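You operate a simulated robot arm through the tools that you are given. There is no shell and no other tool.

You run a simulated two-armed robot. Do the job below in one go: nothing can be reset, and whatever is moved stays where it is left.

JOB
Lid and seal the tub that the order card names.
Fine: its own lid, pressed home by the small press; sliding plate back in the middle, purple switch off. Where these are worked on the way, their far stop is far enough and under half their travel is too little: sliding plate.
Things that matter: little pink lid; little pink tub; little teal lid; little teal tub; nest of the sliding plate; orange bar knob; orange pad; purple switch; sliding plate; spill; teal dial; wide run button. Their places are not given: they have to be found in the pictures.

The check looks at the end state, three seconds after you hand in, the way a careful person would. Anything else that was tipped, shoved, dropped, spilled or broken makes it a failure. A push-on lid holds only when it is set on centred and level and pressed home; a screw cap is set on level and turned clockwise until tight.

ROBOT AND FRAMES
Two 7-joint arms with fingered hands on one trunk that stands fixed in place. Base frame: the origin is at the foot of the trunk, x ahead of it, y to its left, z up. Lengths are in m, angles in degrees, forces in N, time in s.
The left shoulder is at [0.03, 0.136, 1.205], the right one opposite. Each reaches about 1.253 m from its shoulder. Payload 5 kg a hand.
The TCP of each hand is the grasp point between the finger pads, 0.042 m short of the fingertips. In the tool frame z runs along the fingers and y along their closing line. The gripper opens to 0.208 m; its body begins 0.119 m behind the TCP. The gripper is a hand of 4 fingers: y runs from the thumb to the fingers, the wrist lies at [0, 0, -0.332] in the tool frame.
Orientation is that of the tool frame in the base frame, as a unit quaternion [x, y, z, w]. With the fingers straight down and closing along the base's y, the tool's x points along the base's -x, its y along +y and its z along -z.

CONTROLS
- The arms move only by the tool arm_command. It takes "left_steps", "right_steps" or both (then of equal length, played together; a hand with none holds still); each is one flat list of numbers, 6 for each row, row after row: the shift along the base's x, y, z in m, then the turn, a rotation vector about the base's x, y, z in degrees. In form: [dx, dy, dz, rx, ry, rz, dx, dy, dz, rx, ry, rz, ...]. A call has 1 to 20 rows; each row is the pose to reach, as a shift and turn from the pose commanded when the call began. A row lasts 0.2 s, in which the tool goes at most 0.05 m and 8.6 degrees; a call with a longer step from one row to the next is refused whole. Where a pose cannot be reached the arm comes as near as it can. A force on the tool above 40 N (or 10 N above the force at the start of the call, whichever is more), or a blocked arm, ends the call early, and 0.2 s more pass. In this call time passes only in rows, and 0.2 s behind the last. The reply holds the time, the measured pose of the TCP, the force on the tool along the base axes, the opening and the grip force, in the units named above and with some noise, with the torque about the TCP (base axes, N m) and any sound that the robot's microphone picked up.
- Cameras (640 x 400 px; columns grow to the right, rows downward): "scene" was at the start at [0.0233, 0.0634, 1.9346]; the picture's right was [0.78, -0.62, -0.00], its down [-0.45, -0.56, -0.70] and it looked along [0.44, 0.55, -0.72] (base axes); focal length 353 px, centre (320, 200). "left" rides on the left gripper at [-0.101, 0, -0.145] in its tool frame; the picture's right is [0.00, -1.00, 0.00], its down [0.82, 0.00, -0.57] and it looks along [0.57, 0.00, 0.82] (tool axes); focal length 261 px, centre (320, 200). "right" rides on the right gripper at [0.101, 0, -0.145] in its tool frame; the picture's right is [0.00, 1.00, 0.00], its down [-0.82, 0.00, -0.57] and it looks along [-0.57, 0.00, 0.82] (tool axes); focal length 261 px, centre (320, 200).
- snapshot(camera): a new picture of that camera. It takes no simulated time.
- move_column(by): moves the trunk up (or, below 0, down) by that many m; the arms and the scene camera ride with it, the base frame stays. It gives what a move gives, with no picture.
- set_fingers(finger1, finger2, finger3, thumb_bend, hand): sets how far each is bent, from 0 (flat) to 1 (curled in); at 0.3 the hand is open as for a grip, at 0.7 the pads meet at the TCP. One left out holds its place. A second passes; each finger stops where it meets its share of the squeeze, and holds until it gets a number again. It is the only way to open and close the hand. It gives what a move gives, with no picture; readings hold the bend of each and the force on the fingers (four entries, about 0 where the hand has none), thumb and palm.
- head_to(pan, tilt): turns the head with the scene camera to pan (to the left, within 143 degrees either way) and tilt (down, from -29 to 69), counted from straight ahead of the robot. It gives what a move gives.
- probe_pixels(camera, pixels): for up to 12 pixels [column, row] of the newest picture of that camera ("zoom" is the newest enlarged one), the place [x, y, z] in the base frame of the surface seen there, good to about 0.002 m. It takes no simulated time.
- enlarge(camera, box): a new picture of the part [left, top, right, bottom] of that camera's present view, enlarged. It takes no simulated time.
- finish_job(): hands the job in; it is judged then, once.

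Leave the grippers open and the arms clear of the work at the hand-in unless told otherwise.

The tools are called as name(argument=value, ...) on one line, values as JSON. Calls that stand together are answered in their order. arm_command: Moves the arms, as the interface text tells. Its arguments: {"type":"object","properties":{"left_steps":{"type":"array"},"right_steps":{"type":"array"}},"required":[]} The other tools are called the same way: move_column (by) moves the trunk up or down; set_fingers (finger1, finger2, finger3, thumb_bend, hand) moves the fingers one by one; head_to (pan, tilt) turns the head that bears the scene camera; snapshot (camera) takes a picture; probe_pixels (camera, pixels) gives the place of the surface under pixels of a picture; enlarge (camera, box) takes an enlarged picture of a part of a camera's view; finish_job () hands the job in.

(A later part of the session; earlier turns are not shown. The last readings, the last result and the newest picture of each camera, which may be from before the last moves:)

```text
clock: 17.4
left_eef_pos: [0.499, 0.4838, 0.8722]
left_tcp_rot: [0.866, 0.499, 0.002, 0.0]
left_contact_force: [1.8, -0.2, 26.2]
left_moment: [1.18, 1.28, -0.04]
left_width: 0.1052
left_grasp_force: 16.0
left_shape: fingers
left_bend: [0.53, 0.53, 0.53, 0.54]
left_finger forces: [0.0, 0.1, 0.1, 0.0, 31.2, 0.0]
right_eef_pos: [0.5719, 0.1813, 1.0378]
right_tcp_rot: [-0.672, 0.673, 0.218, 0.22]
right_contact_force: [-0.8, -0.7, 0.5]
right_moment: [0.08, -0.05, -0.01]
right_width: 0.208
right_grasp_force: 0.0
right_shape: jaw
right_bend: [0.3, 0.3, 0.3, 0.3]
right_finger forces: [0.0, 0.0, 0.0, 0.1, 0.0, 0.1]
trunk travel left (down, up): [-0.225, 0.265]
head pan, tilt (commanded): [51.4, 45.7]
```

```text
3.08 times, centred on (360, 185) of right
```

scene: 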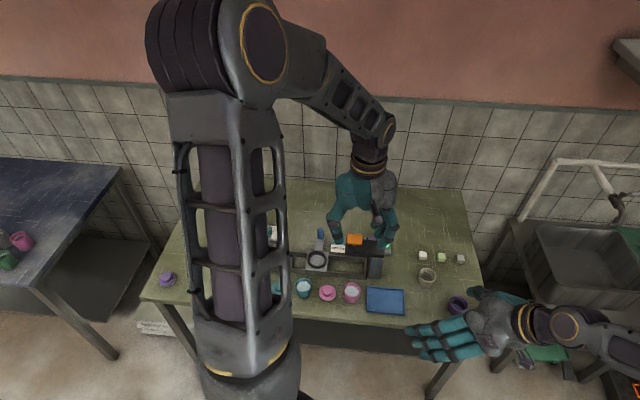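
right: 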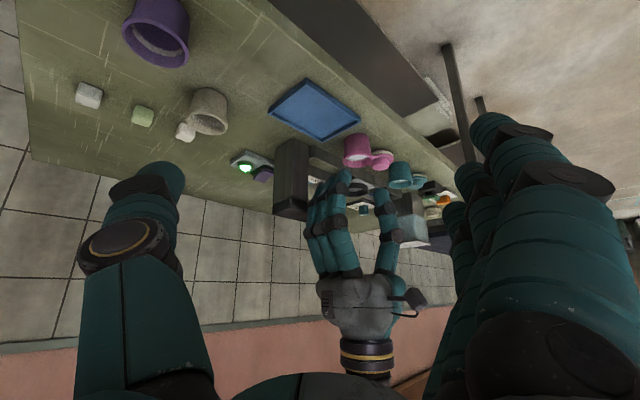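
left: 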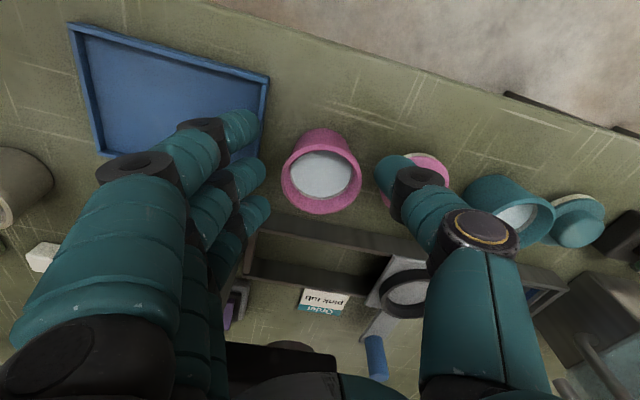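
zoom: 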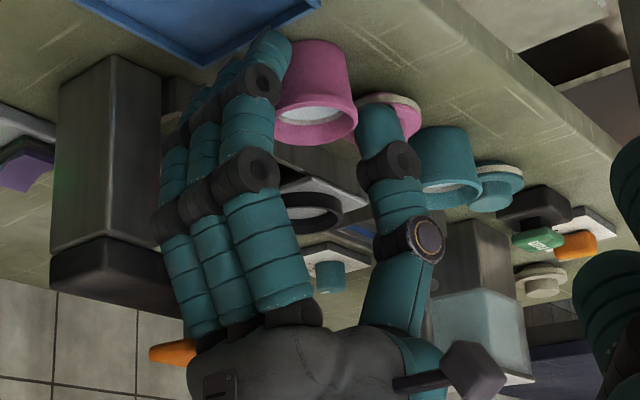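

The thumb is pressing on the pink lid's knob (thumb force 31 N, TCP stopped at 0.872). I'll back straight up at once.

arm_command(left_steps=[0, 0, 0.03, 0, 0, 0, 0, 0, 0.06, 0, 0, 0, 0, 0, 0.08, 0, 0, 0])

snapshot(camera="left")

enlarge(camera="right", box=[280, 120, 440, 250])

```text
clock: 18.2
left_eef_pos: [0.4986, 0.4842, 0.9495]
left_tcp_rot: [0.866, 0.5, -0.001, 0.002]
left_contact_force: [-0.2, -0.4, 0.0]
left_moment: [0.02, -0.07, 0.03]
left_width: 0.1052
left_grasp_force: 0.1
left_shape: fingers
left_bend: [0.53, 0.53, 0.53, 0.53]
left_finger forces: [0.1, 0.0, 0.0, 0.0, 0.0, 0.0]
right_eef_pos: [0.5733, 0.1826, 1.0362]
right_tcp_rot: [0.673, -0.672, -0.218, -0.218]
right_contact_force: [1.3, -1.0, -0.9]
right_moment: [-0.01, 0.01, 0.0]
right_width: 0.2079
right_grasp_force: 0.1
right_shape: jaw
right_bend: [0.3, 0.3, 0.3, 0.3]
right_finger forces: [0.1, 0.0, 0.1, 0.0, 0.0, 0.1]
trunk travel left (down, up): [-0.225, 0.265]
head pan, tilt (commanded): [51.4, 45.7]
```

```text
taken
```

left: 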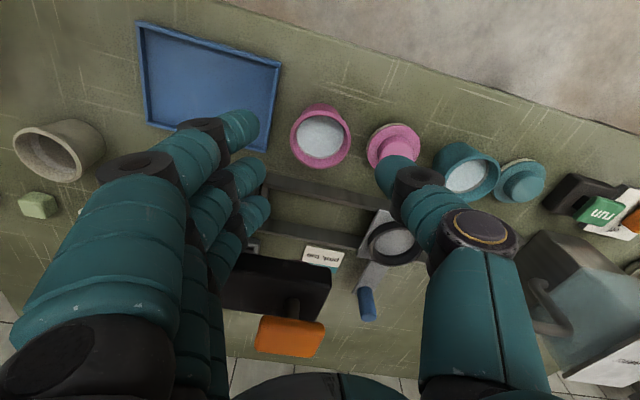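

```text
3.08 times, centred on (360, 185) of right
```

zoom: 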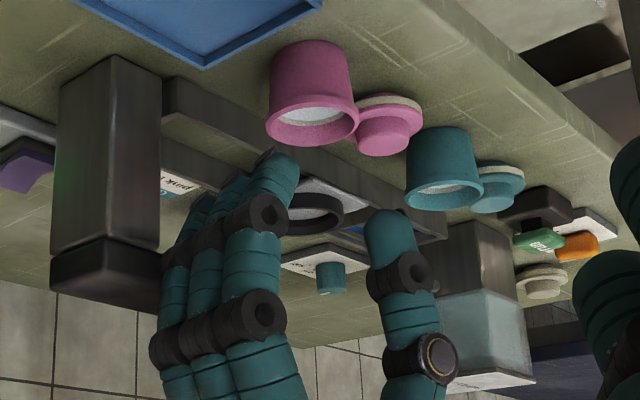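

Nothing shifted: tub and lid are where they were. I'll narrow the pre-shape to 0.57 (tip half-gap ≈0.035, still clear of the tub rim r≈0.028) and turn the hand back 6° so the thumb goes in front of the lid's knob.

set_fingers(hand="left", finger1=0.57, finger2=0.57, finger3=0.57, thumb_bend=0.57)

arm_command(left_steps=[0.0005, 0, -0.01, 0, 0, 3, 0.001, -0.0003, -0.03, 0, 0, 6, 0.001, -0.0003, -0.045, 0, 0, 6])

snapshot(camera="left")

enlarge(camera="right", box=[280, 120, 440, 250])

enlarge(camera="left", box=[220, 90, 440, 230])

```text
clock: 19.2
left_eef_pos: [0.5002, 0.485, 0.9497]
left_tcp_rot: [0.866, 0.5, 0.001, -0.001]
left_contact_force: [0.8, 0.4, 0.0]
left_moment: [0.0, 0.03, 0.0]
left_width: 0.0915
left_grasp_force: 0.1
left_shape: fingers
left_bend: [0.56, 0.56, 0.56, 0.56]
left_finger forces: [0.1, 0.0, 0.0, 0.0, 0.0, 0.0]
right_eef_pos: [0.5736, 0.1833, 1.0377]
right_tcp_rot: [-0.672, 0.673, 0.218, 0.218]
right_contact_force: [0.2, -0.9, -0.3]
right_moment: [0.01, -0.02, -0.02]
right_width: 0.2076
right_grasp_force: 0.0
right_shape: jaw
right_bend: [0.3, 0.3, 0.3, 0.3]
right_finger forces: [0.0, 0.1, 0.0, 0.0, 0.0, 0.0]
trunk travel left (down, up): [-0.225, 0.265]
head pan, tilt (commanded): [51.4, 45.7]
```

```text
clock: 20.0
left_eef_pos: [0.5008, 0.4862, 0.903]
left_tcp_rot: [0.839, 0.545, 0.0, 0.0]
left_contact_force: [-0.2, 0.9, -0.4]
left_moment: [-0.02, 0.03, 0.01]
left_width: 0.0911
left_grasp_force: 0.1
left_shape: fingers
left_bend: [0.56, 0.56, 0.56, 0.56]
left_finger forces: [0.1, 0.0, 0.0, 0.1, 0.0, 0.1]
right_eef_pos: [0.573, 0.1818, 1.0365]
right_tcp_rot: [0.673, -0.672, -0.219, -0.218]
right_contact_force: [-0.2, 0.3, 0.8]
right_moment: [-0.01, 0.02, 0.07]
right_width: 0.2078
right_grasp_force: 0.0
right_shape: jaw
right_bend: [0.3, 0.3, 0.3, 0.3]
right_finger forces: [0.0, 0.0, 0.0, 0.1, 0.0, 0.0]
trunk travel left (down, up): [-0.225, 0.265]
head pan, tilt (commanded): [51.4, 45.7]
```

```text
taken
```

left: 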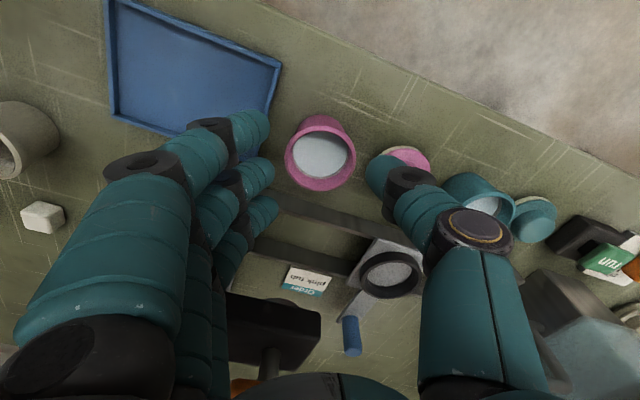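

```text
3.08 times, centred on (360, 185) of right
```

zoom: 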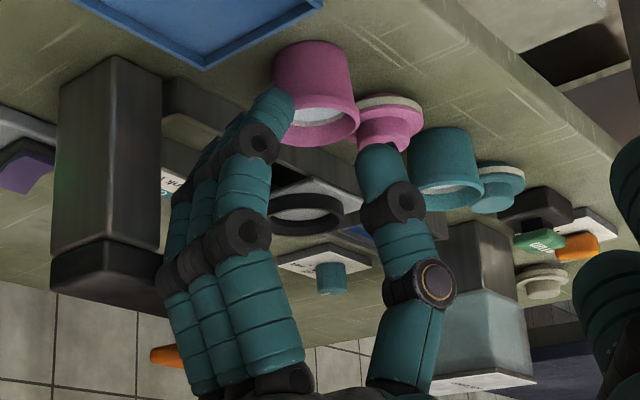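

```text
2.86 times, centred on (330, 160) of left
```

zoom: 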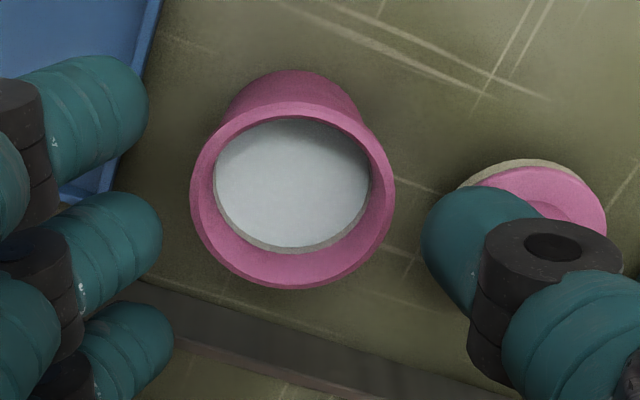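

The tub lies centred between the finger and thumb tips. I'll probe the thumb tip and lid to compare plan positions before going down.

probe_pixels(camera="zoom", pixels=[[428, 240], [445, 230], [470, 210], [500, 200], [530, 205], [560, 190], [575, 215], [600, 215], [560, 225], [150, 220], [140, 90], [165, 320]])

probe_pixels(camera="right", pixels=[[402, 165], [395, 168], [402, 180], [408, 175]])

```text
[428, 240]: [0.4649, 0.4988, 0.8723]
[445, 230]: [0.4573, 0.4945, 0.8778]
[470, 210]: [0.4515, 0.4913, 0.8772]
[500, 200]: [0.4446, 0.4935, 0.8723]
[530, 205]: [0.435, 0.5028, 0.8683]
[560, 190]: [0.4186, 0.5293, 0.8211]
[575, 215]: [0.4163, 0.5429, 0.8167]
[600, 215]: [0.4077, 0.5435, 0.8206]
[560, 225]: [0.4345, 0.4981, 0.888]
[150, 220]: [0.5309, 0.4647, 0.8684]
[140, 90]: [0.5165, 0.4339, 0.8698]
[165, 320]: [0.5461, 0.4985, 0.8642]
```

```text
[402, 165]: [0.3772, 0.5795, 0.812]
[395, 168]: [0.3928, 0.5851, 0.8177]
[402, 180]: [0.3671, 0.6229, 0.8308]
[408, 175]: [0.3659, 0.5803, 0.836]
```

Thumb tip will pass ~10 mm clear of the lid's knob and above its disc. The tub centre is ~3 mm toward −y of the TCP; I'll correct that and descend to TCP z≈0.869.

arm_command(left_steps=[-0.001, -0.003, -0.012, 0, 0, 0, -0.001, -0.003, -0.024, 0, 0, 0, -0.001, -0.003, -0.034, 0, 0, 0])

enlarge(camera="left", box=[220, 90, 440, 230])

enlarge(camera="right", box=[280, 120, 440, 250])

```text
clock: 20.8
left_eef_pos: [0.4987, 0.4826, 0.8699]
left_tcp_rot: [0.839, 0.544, 0.001, 0.0]
left_contact_force: [0.8, 0.3, -0.3]
left_moment: [0.01, 0.07, 0.02]
left_width: 0.0912
left_grasp_force: 0.0
left_shape: fingers
left_bend: [0.56, 0.56, 0.56, 0.56]
left_finger forces: [0.1, 0.0, 0.0, 0.1, 0.0, 0.0]
right_eef_pos: [0.5729, 0.1826, 1.0361]
right_tcp_rot: [0.672, -0.672, -0.219, -0.219]
right_contact_force: [0.4, 0.4, 0.7]
right_moment: [0.02, -0.01, 0.04]
right_width: 0.2081
right_grasp_force: 0.0
right_shape: jaw
right_bend: [0.3, 0.3, 0.3, 0.3]
right_finger forces: [0.0, 0.0, 0.0, 0.1, 0.1, 0.1]
trunk travel left (down, up): [-0.225, 0.265]
head pan, tilt (commanded): [51.4, 45.7]
```

```text
2.86 times, centred on (330, 160) of left
```

zoom: 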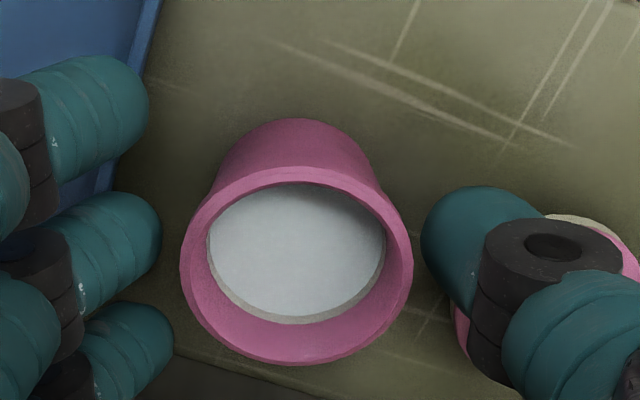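

```text
3.08 times, centred on (360, 185) of right
```

zoom: 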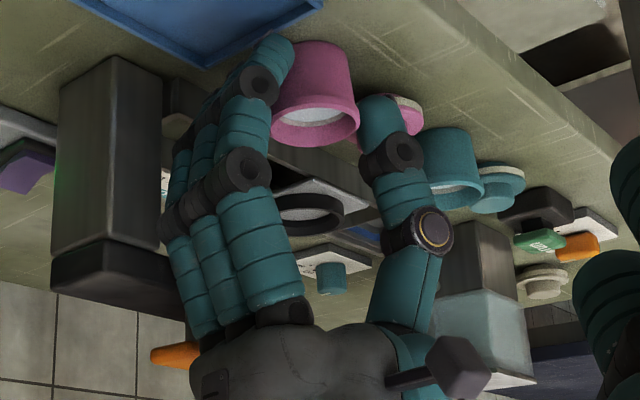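

No contact and the tub is centred between thumb and fingers. I'll close thumb and middle finger gently on it, first to 0.61.

set_fingers(hand="left", finger1=0.61, finger2=0.61, finger3=0.61, thumb_bend=0.61)

enlarge(camera="left", box=[220, 90, 440, 230])

```text
clock: 21.8
left_eef_pos: [0.4984, 0.4818, 0.8699]
left_tcp_rot: [0.838, 0.545, 0.0, 0.0]
left_contact_force: [0.3, 0.0, 0.4]
left_moment: [0.03, 0.02, 0.0]
left_width: 0.0698
left_grasp_force: 2.1
left_shape: fingers
left_bend: [0.61, 0.6, 0.61, 0.6]
left_finger forces: [0.1, 2.3, 0.1, 0.1, 2.3, 0.0]
right_eef_pos: [0.5735, 0.1826, 1.0378]
right_tcp_rot: [0.673, -0.672, -0.218, -0.218]
right_contact_force: [0.2, 0.1, -0.1]
right_moment: [0.0, 0.0, 0.04]
right_width: 0.2078
right_grasp_force: 0.1
right_shape: jaw
right_bend: [0.3, 0.3, 0.3, 0.3]
right_finger forces: [0.0, 0.0, 0.0, 0.0, 0.0, 0.0]
trunk travel left (down, up): [-0.225, 0.265]
head pan, tilt (commanded): [51.4, 45.7]
```

```text
2.86 times, centred on (330, 160) of left
```

zoom: 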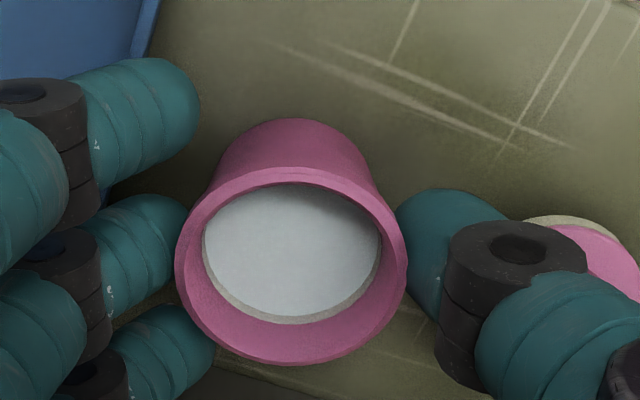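

Finger 2 and thumb hold at 2.3 N each. I'll wrap the outer fingers lightly to 0.66 and firm the pinch a bit (0.62).

set_fingers(hand="left", finger1=0.66, finger2=0.63, finger3=0.66, thumb_bend=0.63)

enlarge(camera="left", box=[220, 90, 440, 230])

```text
clock: 22.8
left_eef_pos: [0.4988, 0.4822, 0.8692]
left_tcp_rot: [0.839, 0.544, 0.0, 0.0]
left_contact_force: [-0.2, 1.3, 0.6]
left_moment: [0.01, -0.03, -0.02]
left_width: 0.0572
left_grasp_force: 5.2
left_shape: fingers
left_bend: [0.66, 0.6, 0.66, 0.62]
left_finger forces: [0.0, 5.8, 0.1, 0.0, 5.6, 0.0]
right_eef_pos: [0.5741, 0.1829, 1.0357]
right_tcp_rot: [-0.672, 0.672, 0.219, 0.219]
right_contact_force: [0.2, 0.9, 0.0]
right_moment: [0.0, 0.03, 0.01]
right_width: 0.208
right_grasp_force: 0.1
right_shape: jaw
right_bend: [0.3, 0.3, 0.3, 0.3]
right_finger forces: [0.0, 0.0, 0.0, 0.1, 0.0, 0.0]
trunk travel left (down, up): [-0.225, 0.265]
head pan, tilt (commanded): [51.4, 45.7]
```

```text
2.86 times, centred on (330, 160) of left
```

zoom: 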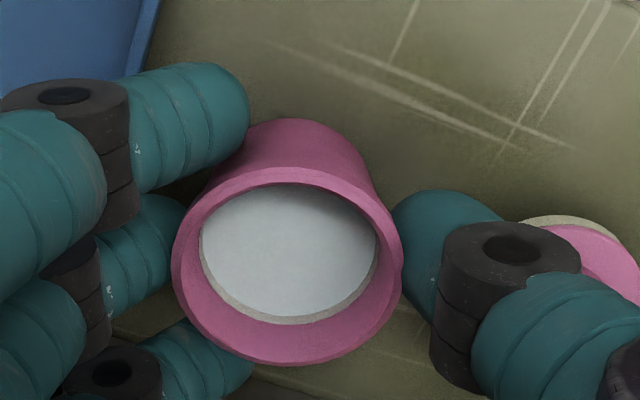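

Grip is 5.7 N. I'll bring the outer fingers in to touch (0.69) and firm the pinch slightly.

set_fingers(hand="left", finger1=0.69, finger2=0.65, finger3=0.69, thumb_bend=0.65)

enlarge(camera="left", box=[220, 90, 440, 230])

```text
clock: 23.8
left_eef_pos: [0.4985, 0.4818, 0.8701]
left_tcp_rot: [0.839, 0.544, 0.0, -0.001]
left_contact_force: [-1.2, -0.1, 0.6]
left_moment: [-0.01, 0.0, 0.0]
left_width: 0.0501
left_grasp_force: 10.0
left_shape: fingers
left_bend: [0.69, 0.59, 0.68, 0.63]
left_finger forces: [0.0, 7.9, 2.0, 0.1, 9.9, 0.0]
right_eef_pos: [0.5735, 0.1828, 1.0366]
right_tcp_rot: [0.673, -0.672, -0.218, -0.218]
right_contact_force: [-1.3, 0.1, -0.3]
right_moment: [-0.01, -0.01, 0.02]
right_width: 0.2081
right_grasp_force: 0.1
right_shape: jaw
right_bend: [0.3, 0.3, 0.3, 0.3]
right_finger forces: [0.1, 0.0, 0.0, 0.0, 0.1, 0.1]
trunk travel left (down, up): [-0.225, 0.265]
head pan, tilt (commanded): [51.4, 45.7]
```

```text
2.86 times, centred on (330, 160) of left
```

zoom: 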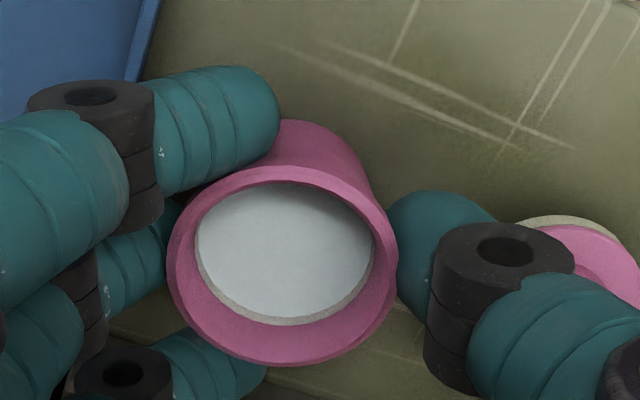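

Grip is ~10 N with finger 3 also touching. I'll lift 2 cm slowly and check that the tub stays level.

arm_command(left_steps=[0, 0, 0.003, 0, 0, 0, 0, 0, 0.008, 0, 0, 0, 0, 0, 0.014, 0, 0, 0, 0, 0, 0.02, 0, 0, 0])

enlarge(camera="left", box=[220, 90, 440, 230])

enlarge(camera="right", box=[300, 120, 420, 220])

```text
clock: 24.8
left_eef_pos: [0.4981, 0.4812, 0.8908]
left_tcp_rot: [0.839, 0.544, 0.001, 0.001]
left_contact_force: [-0.2, 0.5, 0.0]
left_moment: [0.02, -0.05, 0.01]
left_width: 0.0501
left_grasp_force: 10.2
left_shape: fingers
left_bend: [0.69, 0.59, 0.68, 0.63]
left_finger forces: [0.0, 7.9, 1.9, 0.1, 9.8, 0.0]
right_eef_pos: [0.5729, 0.1815, 1.0378]
right_tcp_rot: [0.673, -0.672, -0.219, -0.218]
right_contact_force: [0.1, 0.6, 0.2]
right_moment: [-0.03, -0.01, -0.02]
right_width: 0.2078
right_grasp_force: 0.1
right_shape: jaw
right_bend: [0.3, 0.3, 0.3, 0.3]
right_finger forces: [0.1, 0.0, 0.1, 0.0, 0.0, 0.0]
trunk travel left (down, up): [-0.225, 0.265]
head pan, tilt (commanded): [51.4, 45.7]
```

```text
2.86 times, centred on (330, 160) of left
```

zoom: 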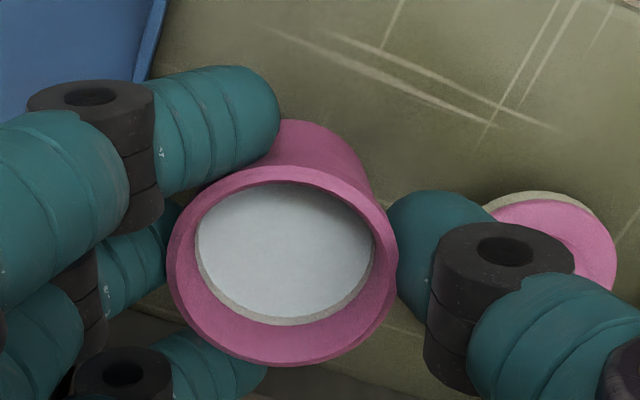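

```text
4.00 times, centred on (360, 170) of right
```

zoom: 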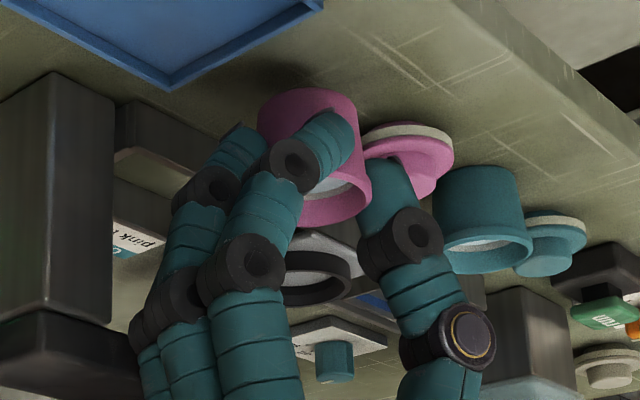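

The tub came up level. I'll lift smoothly to TCP z≈1.0 so the bottom clears everything.

arm_command(left_steps=[0, 0, 0.008, 0, 0, 0, 0, 0, 0.02, 0, 0, 0, 0, 0, 0.035, 0, 0, 0, 0, 0, 0.05, 0, 0, 0, 0, 0, 0.065, 0, 0, 0, 0, 0, 0.08, 0, 0, 0, 0, 0, 0.094, 0, 0, 0, 0, 0, 0.104, 0, 0, 0, 0, 0, 0.11, 0, 0, 0])

arm_command(left_steps=[-0.003, 0.003, 0, 0, 0, 2, -0.008, 0.009, 0, 0, 0, 6, -0.015, 0.016, 0, 0, 0, 11, -0.022, 0.024, 0, 0, 0, 16, -0.029, 0.032, 0, 0, 0, 21, -0.036, 0.04, 0, 0, 0, 26, -0.043, 0.048, 0, 0, 0, 31, -0.05, 0.056, 0, 0, 0, 36, -0.057, 0.064, 0, 0, 0, 41, -0.064, 0.072, 0, 0, 0, 46, -0.071, 0.08, 0, 0, 0, 51, -0.077, 0.087, 0, 0, 0, 56, -0.082, 0.093, 0, 0, 0, 61, -0.086, 0.097, 0, 0, 0, 65, -0.089, 0.1, 0, 0, 0, 68, -0.09, 0.1, 0, 0, 0, 69])

snapshot(camera="left")

snapshot(camera="right")

```text
clock: 26.8
left_eef_pos: [0.4964, 0.4802, 0.9999]
left_tcp_rot: [0.839, 0.544, 0.0, 0.001]
left_contact_force: [-0.6, 0.1, -1.2]
left_moment: [0.02, 0.01, 0.01]
left_width: 0.0498
left_grasp_force: 9.9
left_shape: fingers
left_bend: [0.69, 0.59, 0.68, 0.63]
left_finger forces: [0.0, 7.9, 2.0, 0.0, 9.9, 0.0]
right_eef_pos: [0.5739, 0.1817, 1.0365]
right_tcp_rot: [-0.672, 0.673, 0.218, 0.218]
right_contact_force: [0.3, -0.4, -0.1]
right_moment: [0.01, -0.01, 0.0]
right_width: 0.2078
right_grasp_force: 0.0
right_shape: jaw
right_bend: [0.3, 0.3, 0.3, 0.3]
right_finger forces: [0.0, 0.0, 0.0, 0.1, 0.0, 0.0]
trunk travel left (down, up): [-0.225, 0.265]
head pan, tilt (commanded): [51.4, 45.7]
```

```text
clock: 30.2
left_eef_pos: [0.4076, 0.581, 1.0013]
left_tcp_rot: [0.384, 0.924, 0.001, 0.0]
left_contact_force: [-0.9, -1.1, -0.7]
left_moment: [-0.01, 0.03, 0.0]
left_width: 0.0498
left_grasp_force: 10.9
left_shape: fingers
left_bend: [0.69, 0.59, 0.68, 0.63]
left_finger forces: [0.0, 7.7, 2.1, 0.0, 9.9, 0.0]
right_eef_pos: [0.5733, 0.1825, 1.0368]
right_tcp_rot: [0.673, -0.672, -0.219, -0.218]
right_contact_force: [0.3, -1.2, 0.9]
right_moment: [0.01, 0.0, 0.04]
right_width: 0.2076
right_grasp_force: 0.0
right_shape: jaw
right_bend: [0.3, 0.3, 0.3, 0.3]
right_finger forces: [0.0, 0.1, 0.1, 0.0, 0.0, 0.0]
trunk travel left (down, up): [-0.225, 0.265]
head pan, tilt (commanded): [51.4, 45.7]
```

```text
taken
```

left: 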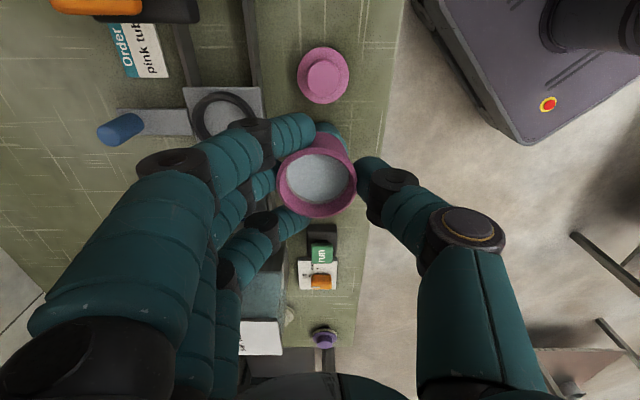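

```text
taken
```

right: 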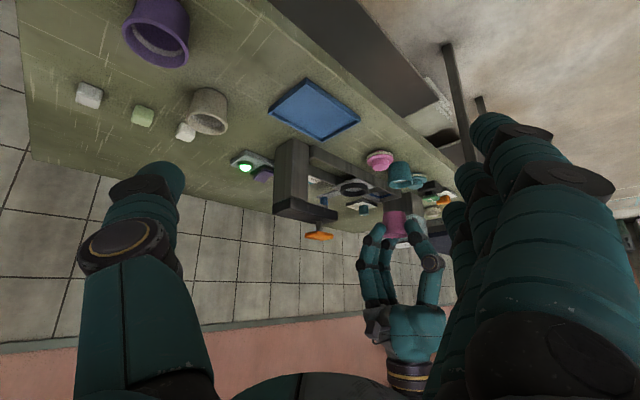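

Held well, yaw now −45°. I'll zoom the left view to measure the tub rim in the hand, plus the nest ring.

enlarge(camera="left", box=[180, 80, 380, 230])

```text
2.67 times, centred on (280, 155) of left
```

zoom: 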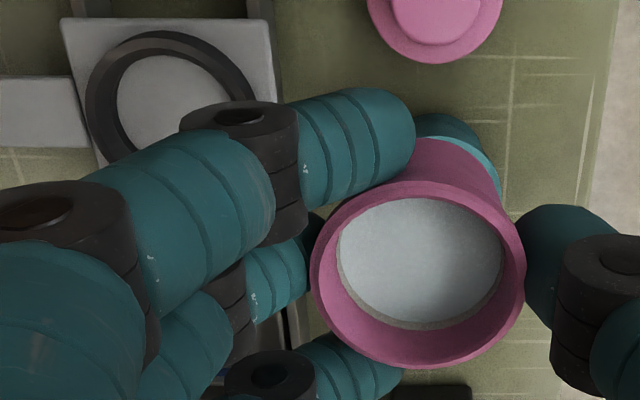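

probe_pixels(camera="zoom", pixels=[[320, 270], [518, 265], [418, 190], [425, 355], [420, 265], [475, 200], [500, 330], [345, 325], [365, 205]])

```text
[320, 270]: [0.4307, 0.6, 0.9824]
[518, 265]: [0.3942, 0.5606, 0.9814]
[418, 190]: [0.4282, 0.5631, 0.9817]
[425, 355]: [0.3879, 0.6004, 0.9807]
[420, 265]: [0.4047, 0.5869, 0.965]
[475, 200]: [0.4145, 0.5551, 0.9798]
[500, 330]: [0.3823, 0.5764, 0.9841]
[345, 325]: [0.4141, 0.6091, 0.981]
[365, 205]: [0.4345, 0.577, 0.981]
```

Rim is level (all z≈0.981), centre ≈(0.411,0.580), 0.0195 below the TCP. I'll measure the nest ring from this same camera too, to compare with the scene measurement (0.486,0.659).

probe_pixels(camera="zoom", pixels=[[92, 105], [160, 37], [243, 88], [107, 60], [210, 48], [108, 148], [155, 100], [180, 60], [122, 100], [225, 90]])

```text
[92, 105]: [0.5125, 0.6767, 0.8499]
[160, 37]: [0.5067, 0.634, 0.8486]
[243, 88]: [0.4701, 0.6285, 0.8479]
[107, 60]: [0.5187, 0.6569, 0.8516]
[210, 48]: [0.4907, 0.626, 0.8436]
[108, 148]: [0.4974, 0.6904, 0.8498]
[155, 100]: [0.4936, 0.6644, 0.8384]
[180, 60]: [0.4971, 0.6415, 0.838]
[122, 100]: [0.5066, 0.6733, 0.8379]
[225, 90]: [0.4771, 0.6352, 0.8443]
```

Nest centre agrees at ≈(0.4862,0.6588). I'll carry the tub +0.0754 x, +0.0786 y at height, then descend to TCP z≈0.94 (bottom ≈0.869, above the ring at 0.85) and re-check.

arm_command(left_steps=[0.003, 0.003, 0, 0, 0, 0, 0.01, 0.0105, 0, 0, 0, 0, 0.02, 0.021, 0, 0, 0, 0, 0.03, 0.0315, 0, 0, 0, 0, 0.04, 0.042, 0, 0, 0, 0, 0.05, 0.0525, 0, 0, 0, 0, 0.06, 0.063, 0, 0, 0, 0, 0.068, 0.071, 0, 0, 0, 0, 0.0735, 0.0765, 0, 0, 0, 0, 0.0754, 0.0786, 0, 0, 0, 0, 0.0754, 0.0786, -0.006, 0, 0, 0, 0.0754, 0.0786, -0.018, 0, 0, 0, 0.0754, 0.0786, -0.033, 0, 0, 0, 0.0754, 0.0786, -0.047, 0, 0, 0, 0.0754, 0.0786, -0.057, 0, 0, 0, 0.0754, 0.0786, -0.061, 0, 0, 0])

snapshot(camera="left")

snapshot(camera="right")

snapshot(camera="scene")

```text
clock: 33.6
left_eef_pos: [0.4843, 0.6589, 0.9396]
left_tcp_rot: [0.382, 0.924, 0.001, 0.0]
left_contact_force: [-0.5, -0.3, -0.2]
left_moment: [0.01, -0.01, -0.01]
left_width: 0.05
left_grasp_force: 10.1
left_shape: fingers
left_bend: [0.69, 0.59, 0.68, 0.63]
left_finger forces: [0.0, 7.8, 2.2, 0.0, 9.8, 0.0]
right_eef_pos: [0.5733, 0.1824, 1.0367]
right_tcp_rot: [0.672, -0.672, -0.219, -0.219]
right_contact_force: [0.1, -0.2, -0.3]
right_moment: [-0.03, -0.01, -0.01]
right_width: 0.2077
right_grasp_force: 0.1
right_shape: jaw
right_bend: [0.3, 0.3, 0.3, 0.3]
right_finger forces: [0.0, 0.0, 0.0, 0.0, 0.0, 0.0]
trunk travel left (down, up): [-0.225, 0.265]
head pan, tilt (commanded): [51.4, 45.7]
```

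```text
taken
```

left: 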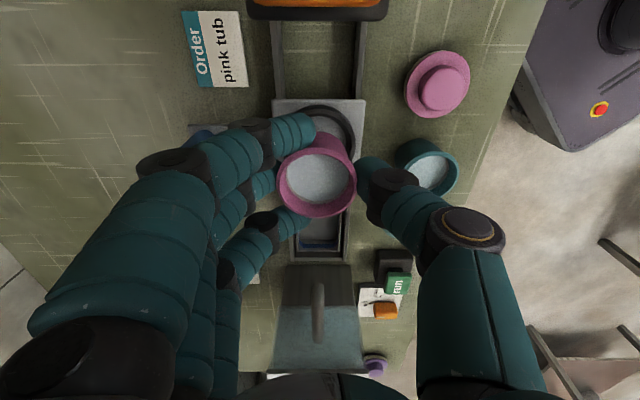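

```text
taken
```

right: 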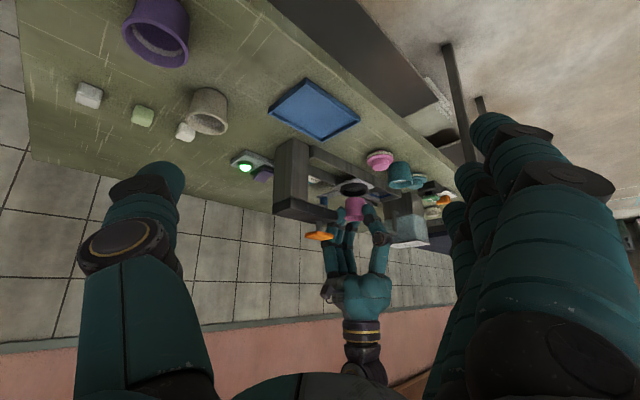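

```text
taken
```

scene: 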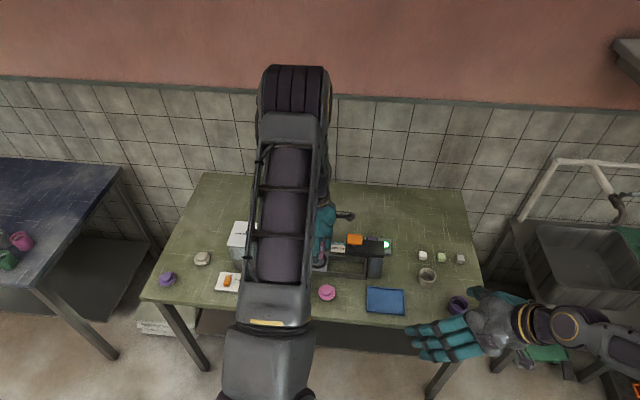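

The tub hovers over the nest. I'll zoom on it from both wrist cameras to check alignment.

enlarge(camera="left", box=[240, 80, 400, 230])

enlarge(camera="right", box=[320, 160, 400, 250])

```text
2.67 times, centred on (320, 155) of left
```

zoom: 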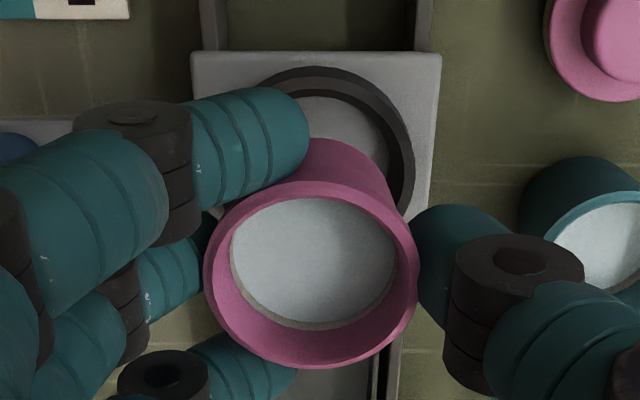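

```text
4.44 times, centred on (360, 205) of right
```

zoom: 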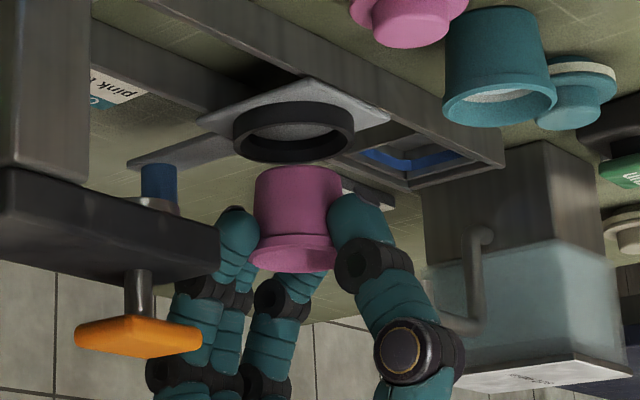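

Looks aligned by eye. I'll measure rim and ring with probes: first from the left camera.

enlarge(camera="left", box=[240, 80, 400, 230])

probe_pixels(camera="zoom", pixels=[[213, 270], [410, 265], [315, 189], [315, 357], [375, 205], [245, 215], [380, 335], [245, 335], [405, 140], [330, 75], [400, 190], [270, 80]])

```text
2.67 times, centred on (320, 155) of left
```

zoom: 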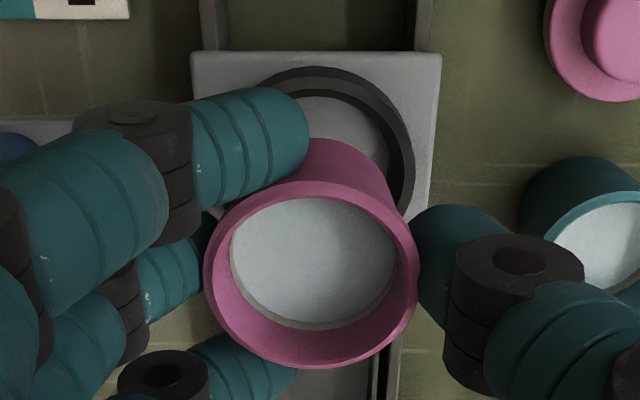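

```text
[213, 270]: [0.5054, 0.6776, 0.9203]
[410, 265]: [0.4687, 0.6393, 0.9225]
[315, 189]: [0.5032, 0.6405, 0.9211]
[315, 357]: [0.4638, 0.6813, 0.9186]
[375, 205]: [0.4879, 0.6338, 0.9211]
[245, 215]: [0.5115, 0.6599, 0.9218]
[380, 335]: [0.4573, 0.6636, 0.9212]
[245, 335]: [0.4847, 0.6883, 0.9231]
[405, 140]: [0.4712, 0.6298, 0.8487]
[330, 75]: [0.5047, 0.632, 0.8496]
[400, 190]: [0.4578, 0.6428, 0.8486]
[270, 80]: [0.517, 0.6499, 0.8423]
```

Tub centre ≈(0.4853,0.6606) versus nest (0.486,0.659): about 1.5 mm off. I'll correct (+0.0006, −0.0013) and lower 0.026 so the base just enters the ring, watching force.

arm_command(left_steps=[0.0006, -0.0013, -0.004, 0, 0, 0, 0.0006, -0.0013, -0.01, 0, 0, 0, 0.0006, -0.0013, -0.016, 0, 0, 0, 0.0006, -0.0013, -0.021, 0, 0, 0, 0.0006, -0.0013, -0.026, 0, 0, 0])

enlarge(camera="left", box=[240, 80, 400, 230])

enlarge(camera="right", box=[320, 160, 400, 250])

```text
clock: 34.8
left_eef_pos: [0.4848, 0.66, 0.9119]
left_tcp_rot: [0.382, 0.924, 0.0, 0.001]
left_contact_force: [0.3, -0.3, -0.8]
left_moment: [-0.02, 0.01, 0.0]
left_width: 0.0501
left_grasp_force: 9.6
left_shape: fingers
left_bend: [0.69, 0.59, 0.68, 0.63]
left_finger forces: [0.0, 7.8, 2.1, 0.0, 9.8, 0.1]
right_eef_pos: [0.5734, 0.1834, 1.0364]
right_tcp_rot: [0.673, -0.672, -0.218, -0.218]
right_contact_force: [-0.3, 0.8, 0.1]
right_moment: [0.0, 0.01, -0.02]
right_width: 0.2076
right_grasp_force: 0.1
right_shape: jaw
right_bend: [0.3, 0.3, 0.3, 0.3]
right_finger forces: [0.1, 0.0, 0.0, 0.0, 0.1, 0.0]
trunk travel left (down, up): [-0.225, 0.265]
head pan, tilt (commanded): [51.4, 45.7]
```

```text
2.67 times, centred on (320, 155) of left
```

zoom: 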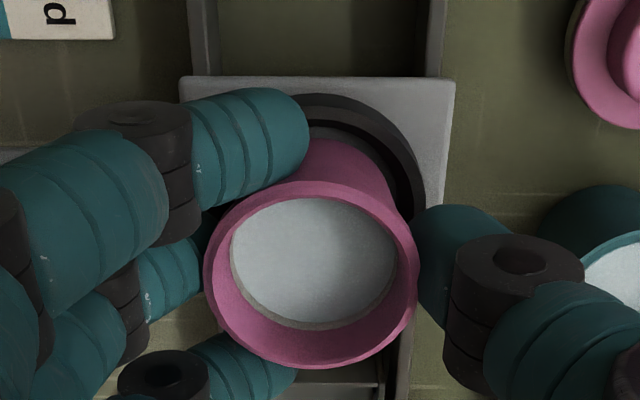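

```text
4.44 times, centred on (360, 205) of right
```

zoom: 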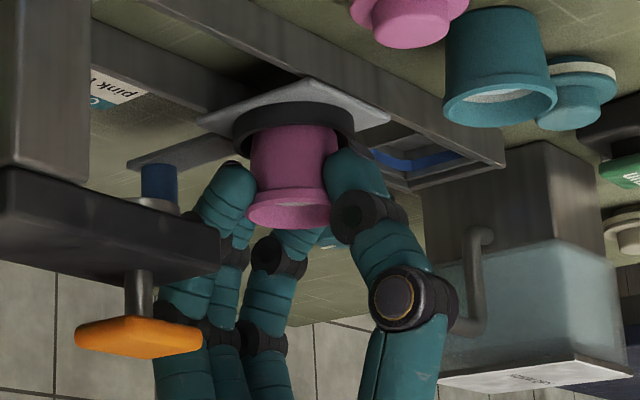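

No contact force and the base is inside the ring. I'll lower the last ~7 mm in 1.5 mm steps.

arm_command(left_steps=[0, 0, -0.0015, 0, 0, 0, 0, 0, -0.003, 0, 0, 0, 0, 0, -0.0045, 0, 0, 0, 0, 0, -0.006, 0, 0, 0, 0, 0, -0.007, 0, 0, 0])

enlarge(camera="right", box=[320, 160, 400, 250])

```text
clock: 36.0
left_eef_pos: [0.4832, 0.6583, 0.9054]
left_tcp_rot: [0.383, 0.924, 0.001, 0.0]
left_contact_force: [0.0, 0.3, 1.5]
left_moment: [0.01, -0.01, -0.01]
left_width: 0.0499
left_grasp_force: 10.0
left_shape: fingers
left_bend: [0.69, 0.6, 0.68, 0.63]
left_finger forces: [0.0, 8.2, 2.0, 0.1, 10.5, 0.0]
right_eef_pos: [0.5742, 0.1829, 1.0364]
right_tcp_rot: [0.673, -0.672, -0.219, -0.219]
right_contact_force: [0.0, 0.0, 0.6]
right_moment: [0.04, 0.01, 0.02]
right_width: 0.2078
right_grasp_force: 0.1
right_shape: jaw
right_bend: [0.3, 0.3, 0.3, 0.3]
right_finger forces: [0.0, 0.0, 0.0, 0.0, 0.0, 0.1]
trunk travel left (down, up): [-0.225, 0.265]
head pan, tilt (commanded): [51.4, 45.7]
```

```text
4.44 times, centred on (360, 205) of right
```

zoom: 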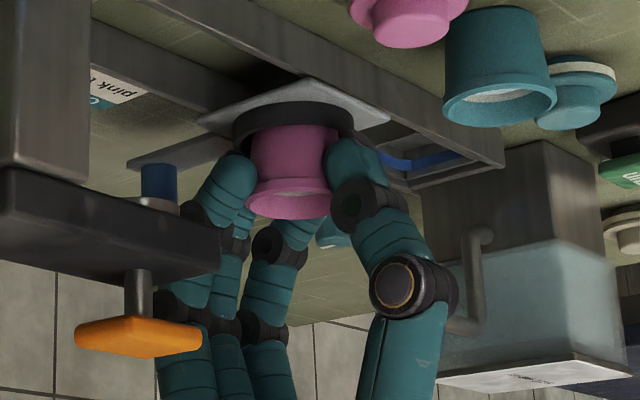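

Force just starting (1.5 N) at the expected seated height. One more millimetre down, then release slowly (outer fingers first, then pinch).

arm_command(left_steps=[0, 0, -0.0008, 0, 0, 0, 0, 0, -0.0015, 0, 0, 0])

set_fingers(hand="left", finger1=0.62, finger2=0.62, finger3=0.62, thumb_bend=0.61)

set_fingers(hand="left", finger1=0.56, finger2=0.56, finger3=0.56, thumb_bend=0.56)

enlarge(camera="left", box=[240, 80, 400, 230])

enlarge(camera="right", box=[320, 160, 400, 250])

```text
clock: 36.6
left_eef_pos: [0.4826, 0.6598, 0.905]
left_tcp_rot: [0.383, 0.924, 0.0, -0.001]
left_contact_force: [-0.6, -0.6, 6.1]
left_moment: [0.07, -0.1, 0.01]
left_width: 0.0504
left_grasp_force: 11.3
left_shape: fingers
left_bend: [0.69, 0.6, 0.68, 0.63]
left_finger forces: [0.1, 8.5, 2.1, 0.0, 11.4, 0.1]
right_eef_pos: [0.5725, 0.1832, 1.0378]
right_tcp_rot: [0.672, -0.672, -0.219, -0.219]
right_contact_force: [0.2, 0.2, -0.3]
right_moment: [0.01, -0.01, -0.02]
right_width: 0.2079
right_grasp_force: 0.1
right_shape: jaw
right_bend: [0.3, 0.3, 0.3, 0.3]
right_finger forces: [0.0, 0.0, 0.0, 0.0, 0.1, 0.0]
trunk travel left (down, up): [-0.225, 0.265]
head pan, tilt (commanded): [51.4, 45.7]
```

```text
clock: 37.6
left_eef_pos: [0.4828, 0.6592, 0.9046]
left_tcp_rot: [0.382, 0.924, 0.0, 0.001]
left_contact_force: [0.5, 0.7, 3.4]
left_moment: [0.02, -0.09, -0.02]
left_width: 0.066
left_grasp_force: 3.2
left_shape: fingers
left_bend: [0.62, 0.6, 0.62, 0.61]
left_finger forces: [0.0, 3.9, 0.0, 0.0, 2.8, 0.1]
right_eef_pos: [0.573, 0.1829, 1.0368]
right_tcp_rot: [0.673, -0.672, -0.219, -0.219]
right_contact_force: [0.2, 0.7, 0.1]
right_moment: [-0.01, -0.04, 0.04]
right_width: 0.208
right_grasp_force: 0.0
right_shape: jaw
right_bend: [0.3, 0.3, 0.3, 0.3]
right_finger forces: [0.0, 0.0, 0.0, 0.0, 0.0, 0.1]
trunk travel left (down, up): [-0.225, 0.265]
head pan, tilt (commanded): [51.4, 45.7]
```

```text
clock: 38.6
left_eef_pos: [0.4838, 0.66, 0.9056]
left_tcp_rot: [0.383, 0.924, 0.0, 0.001]
left_contact_force: [0.2, 0.4, 0.0]
left_moment: [0.01, 0.03, 0.03]
left_width: 0.0897
left_grasp_force: 0.1
left_shape: fingers
left_bend: [0.56, 0.56, 0.56, 0.56]
left_finger forces: [0.1, 0.0, 0.0, 0.0, 0.0, 0.0]
right_eef_pos: [0.5727, 0.1829, 1.037]
right_tcp_rot: [0.672, -0.672, -0.219, -0.219]
right_contact_force: [-0.1, -0.3, -0.3]
right_moment: [0.02, 0.01, 0.0]
right_width: 0.2075
right_grasp_force: 0.1
right_shape: jaw
right_bend: [0.3, 0.3, 0.3, 0.3]
right_finger forces: [0.0, 0.0, 0.0, 0.0, 0.1, 0.1]
trunk travel left (down, up): [-0.225, 0.265]
head pan, tilt (commanded): [51.4, 45.7]
```

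```text
2.67 times, centred on (320, 155) of left
```

zoom: 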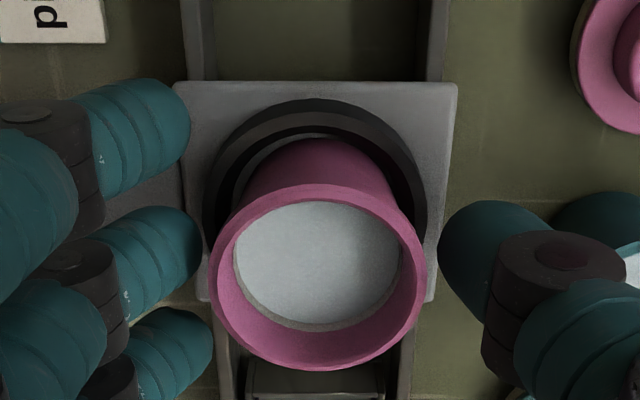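

```text
4.44 times, centred on (360, 205) of right
```

zoom: 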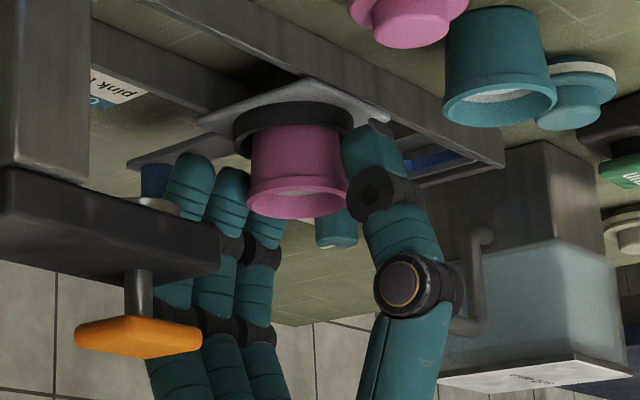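

The tub stands in the nest, hand clear of it. Raising straight up 0.15 m.

arm_command(left_steps=[0, 0, 0.01, 0, 0, 0, 0, 0, 0.03, 0, 0, 0, 0, 0, 0.06, 0, 0, 0, 0, 0, 0.1, 0, 0, 0, 0, 0, 0.14, 0, 0, 0])

snapshot(camera="left")

enlarge(camera="left", box=[240, 20, 480, 180])

```text
clock: 39.8
left_eef_pos: [0.4819, 0.6571, 1.0456]
left_tcp_rot: [0.383, 0.924, -0.001, 0.0]
left_contact_force: [-0.5, -0.1, 0.3]
left_moment: [0.09, -0.15, 0.05]
left_width: 0.0898
left_grasp_force: 0.0
left_shape: fingers
left_bend: [0.56, 0.56, 0.56, 0.56]
left_finger forces: [0.0, 0.1, 0.0, 0.1, 0.0, 0.1]
right_eef_pos: [0.573, 0.1825, 1.0381]
right_tcp_rot: [0.673, -0.671, -0.219, -0.218]
right_contact_force: [0.0, -0.2, 0.2]
right_moment: [0.04, -0.04, -0.04]
right_width: 0.2078
right_grasp_force: 0.1
right_shape: jaw
right_bend: [0.3, 0.3, 0.3, 0.3]
right_finger forces: [0.0, 0.0, 0.1, 0.1, 0.0, 0.0]
trunk travel left (down, up): [-0.225, 0.265]
head pan, tilt (commanded): [51.4, 45.7]
```

```text
taken
```

left: 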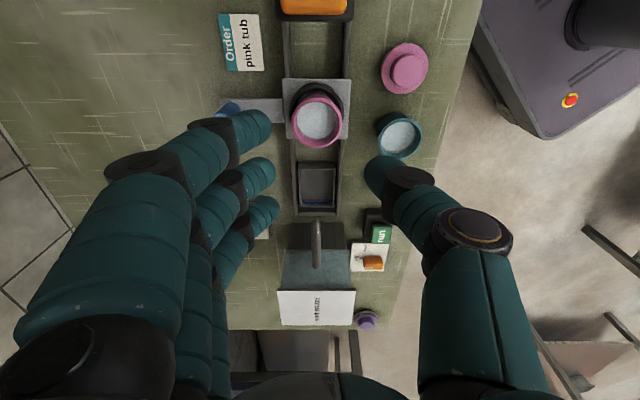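

```text
2.50 times, centred on (360, 100) of left
```

zoom: 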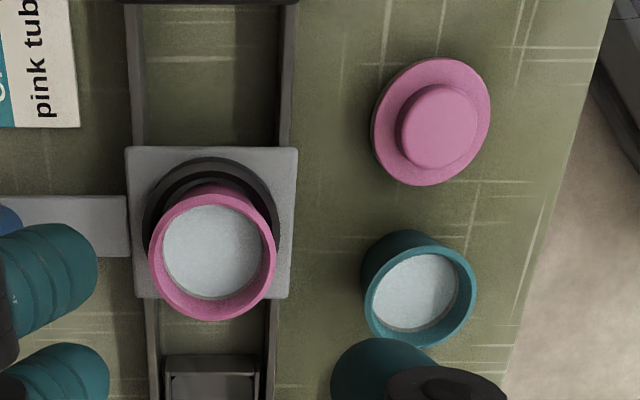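

Tub is seated; I'll probe its rim and the pink lid (disc edges and knob) from here.

probe_pixels(camera="zoom", pixels=[[155, 257], [272, 252], [212, 190], [215, 313], [170, 300], [258, 205], [172, 213], [258, 297]])

probe_pixels(camera="zoom", pixels=[[438, 62], [425, 180], [380, 130], [485, 105], [403, 128], [476, 118], [440, 90], [436, 164], [440, 125], [410, 160], [468, 95]])

```text
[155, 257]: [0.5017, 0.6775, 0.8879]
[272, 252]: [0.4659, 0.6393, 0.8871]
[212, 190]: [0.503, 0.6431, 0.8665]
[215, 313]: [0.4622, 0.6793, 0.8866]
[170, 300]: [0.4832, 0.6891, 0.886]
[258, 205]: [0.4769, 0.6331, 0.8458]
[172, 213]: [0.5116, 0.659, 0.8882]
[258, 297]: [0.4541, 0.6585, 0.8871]
```

```text
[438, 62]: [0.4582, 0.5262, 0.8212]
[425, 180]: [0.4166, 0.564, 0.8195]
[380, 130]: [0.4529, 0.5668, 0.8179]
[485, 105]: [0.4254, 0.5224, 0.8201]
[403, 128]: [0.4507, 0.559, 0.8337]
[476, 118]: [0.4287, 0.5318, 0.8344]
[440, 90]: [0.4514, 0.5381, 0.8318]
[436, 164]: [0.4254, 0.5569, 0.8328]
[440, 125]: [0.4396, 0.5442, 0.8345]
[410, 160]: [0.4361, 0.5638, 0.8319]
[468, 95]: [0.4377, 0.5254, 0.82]
```

Tub rim centre ≈(0.4833,0.6587), rim z 0.887. Pink lid centre ≈(0.4388,0.5452), knob radius ≈0.017, knob z 0.819–0.834. I'll pinch the knob with thumb + middle finger only, so I pre-shape: middle finger and thumb 0.62, outer fingers curled to 0.85, and look.

set_fingers(hand="left", finger1=0.85, finger2=0.62, finger3=0.85, thumb_bend=0.62)

snapshot(camera="left")

enlarge(camera="right", box=[290, 120, 450, 290])

```text
clock: 40.8
left_eef_pos: [0.4835, 0.6574, 1.045]
left_tcp_rot: [0.382, 0.924, -0.001, 0.0]
left_contact_force: [-0.3, -0.4, 0.6]
left_moment: [0.03, -0.01, -0.01]
left_width: 0.0405
left_grasp_force: 0.1
left_shape: fingers
left_bend: [0.85, 0.62, 0.85, 0.62]
left_finger forces: [0.0, 0.1, 0.0, 0.0, 0.1, 0.0]
right_eef_pos: [0.5733, 0.1821, 1.0368]
right_tcp_rot: [-0.672, 0.673, 0.218, 0.218]
right_contact_force: [-0.5, 0.3, 0.9]
right_moment: [0.03, 0.02, 0.0]
right_width: 0.2078
right_grasp_force: 0.1
right_shape: jaw
right_bend: [0.3, 0.3, 0.3, 0.3]
right_finger forces: [0.0, 0.0, 0.1, 0.1, 0.0, 0.0]
trunk travel left (down, up): [-0.225, 0.265]
head pan, tilt (commanded): [51.4, 45.7]
```

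```text
taken
```

left: 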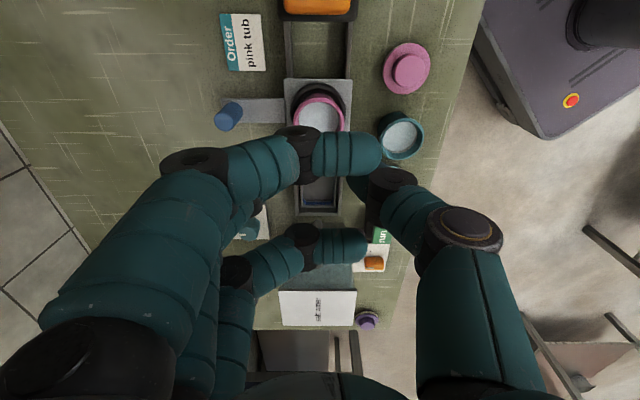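

```text
2.35 times, centred on (370, 205) of right
```

zoom: 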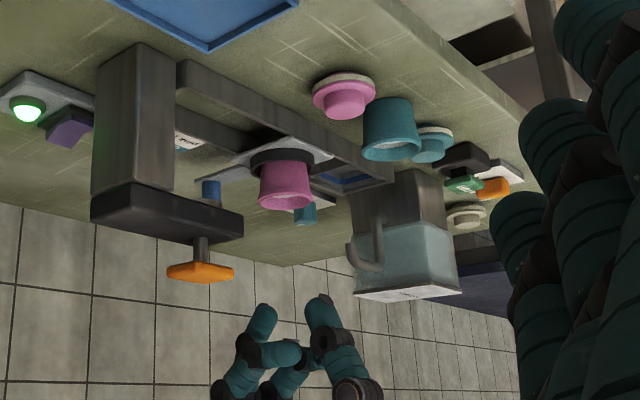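

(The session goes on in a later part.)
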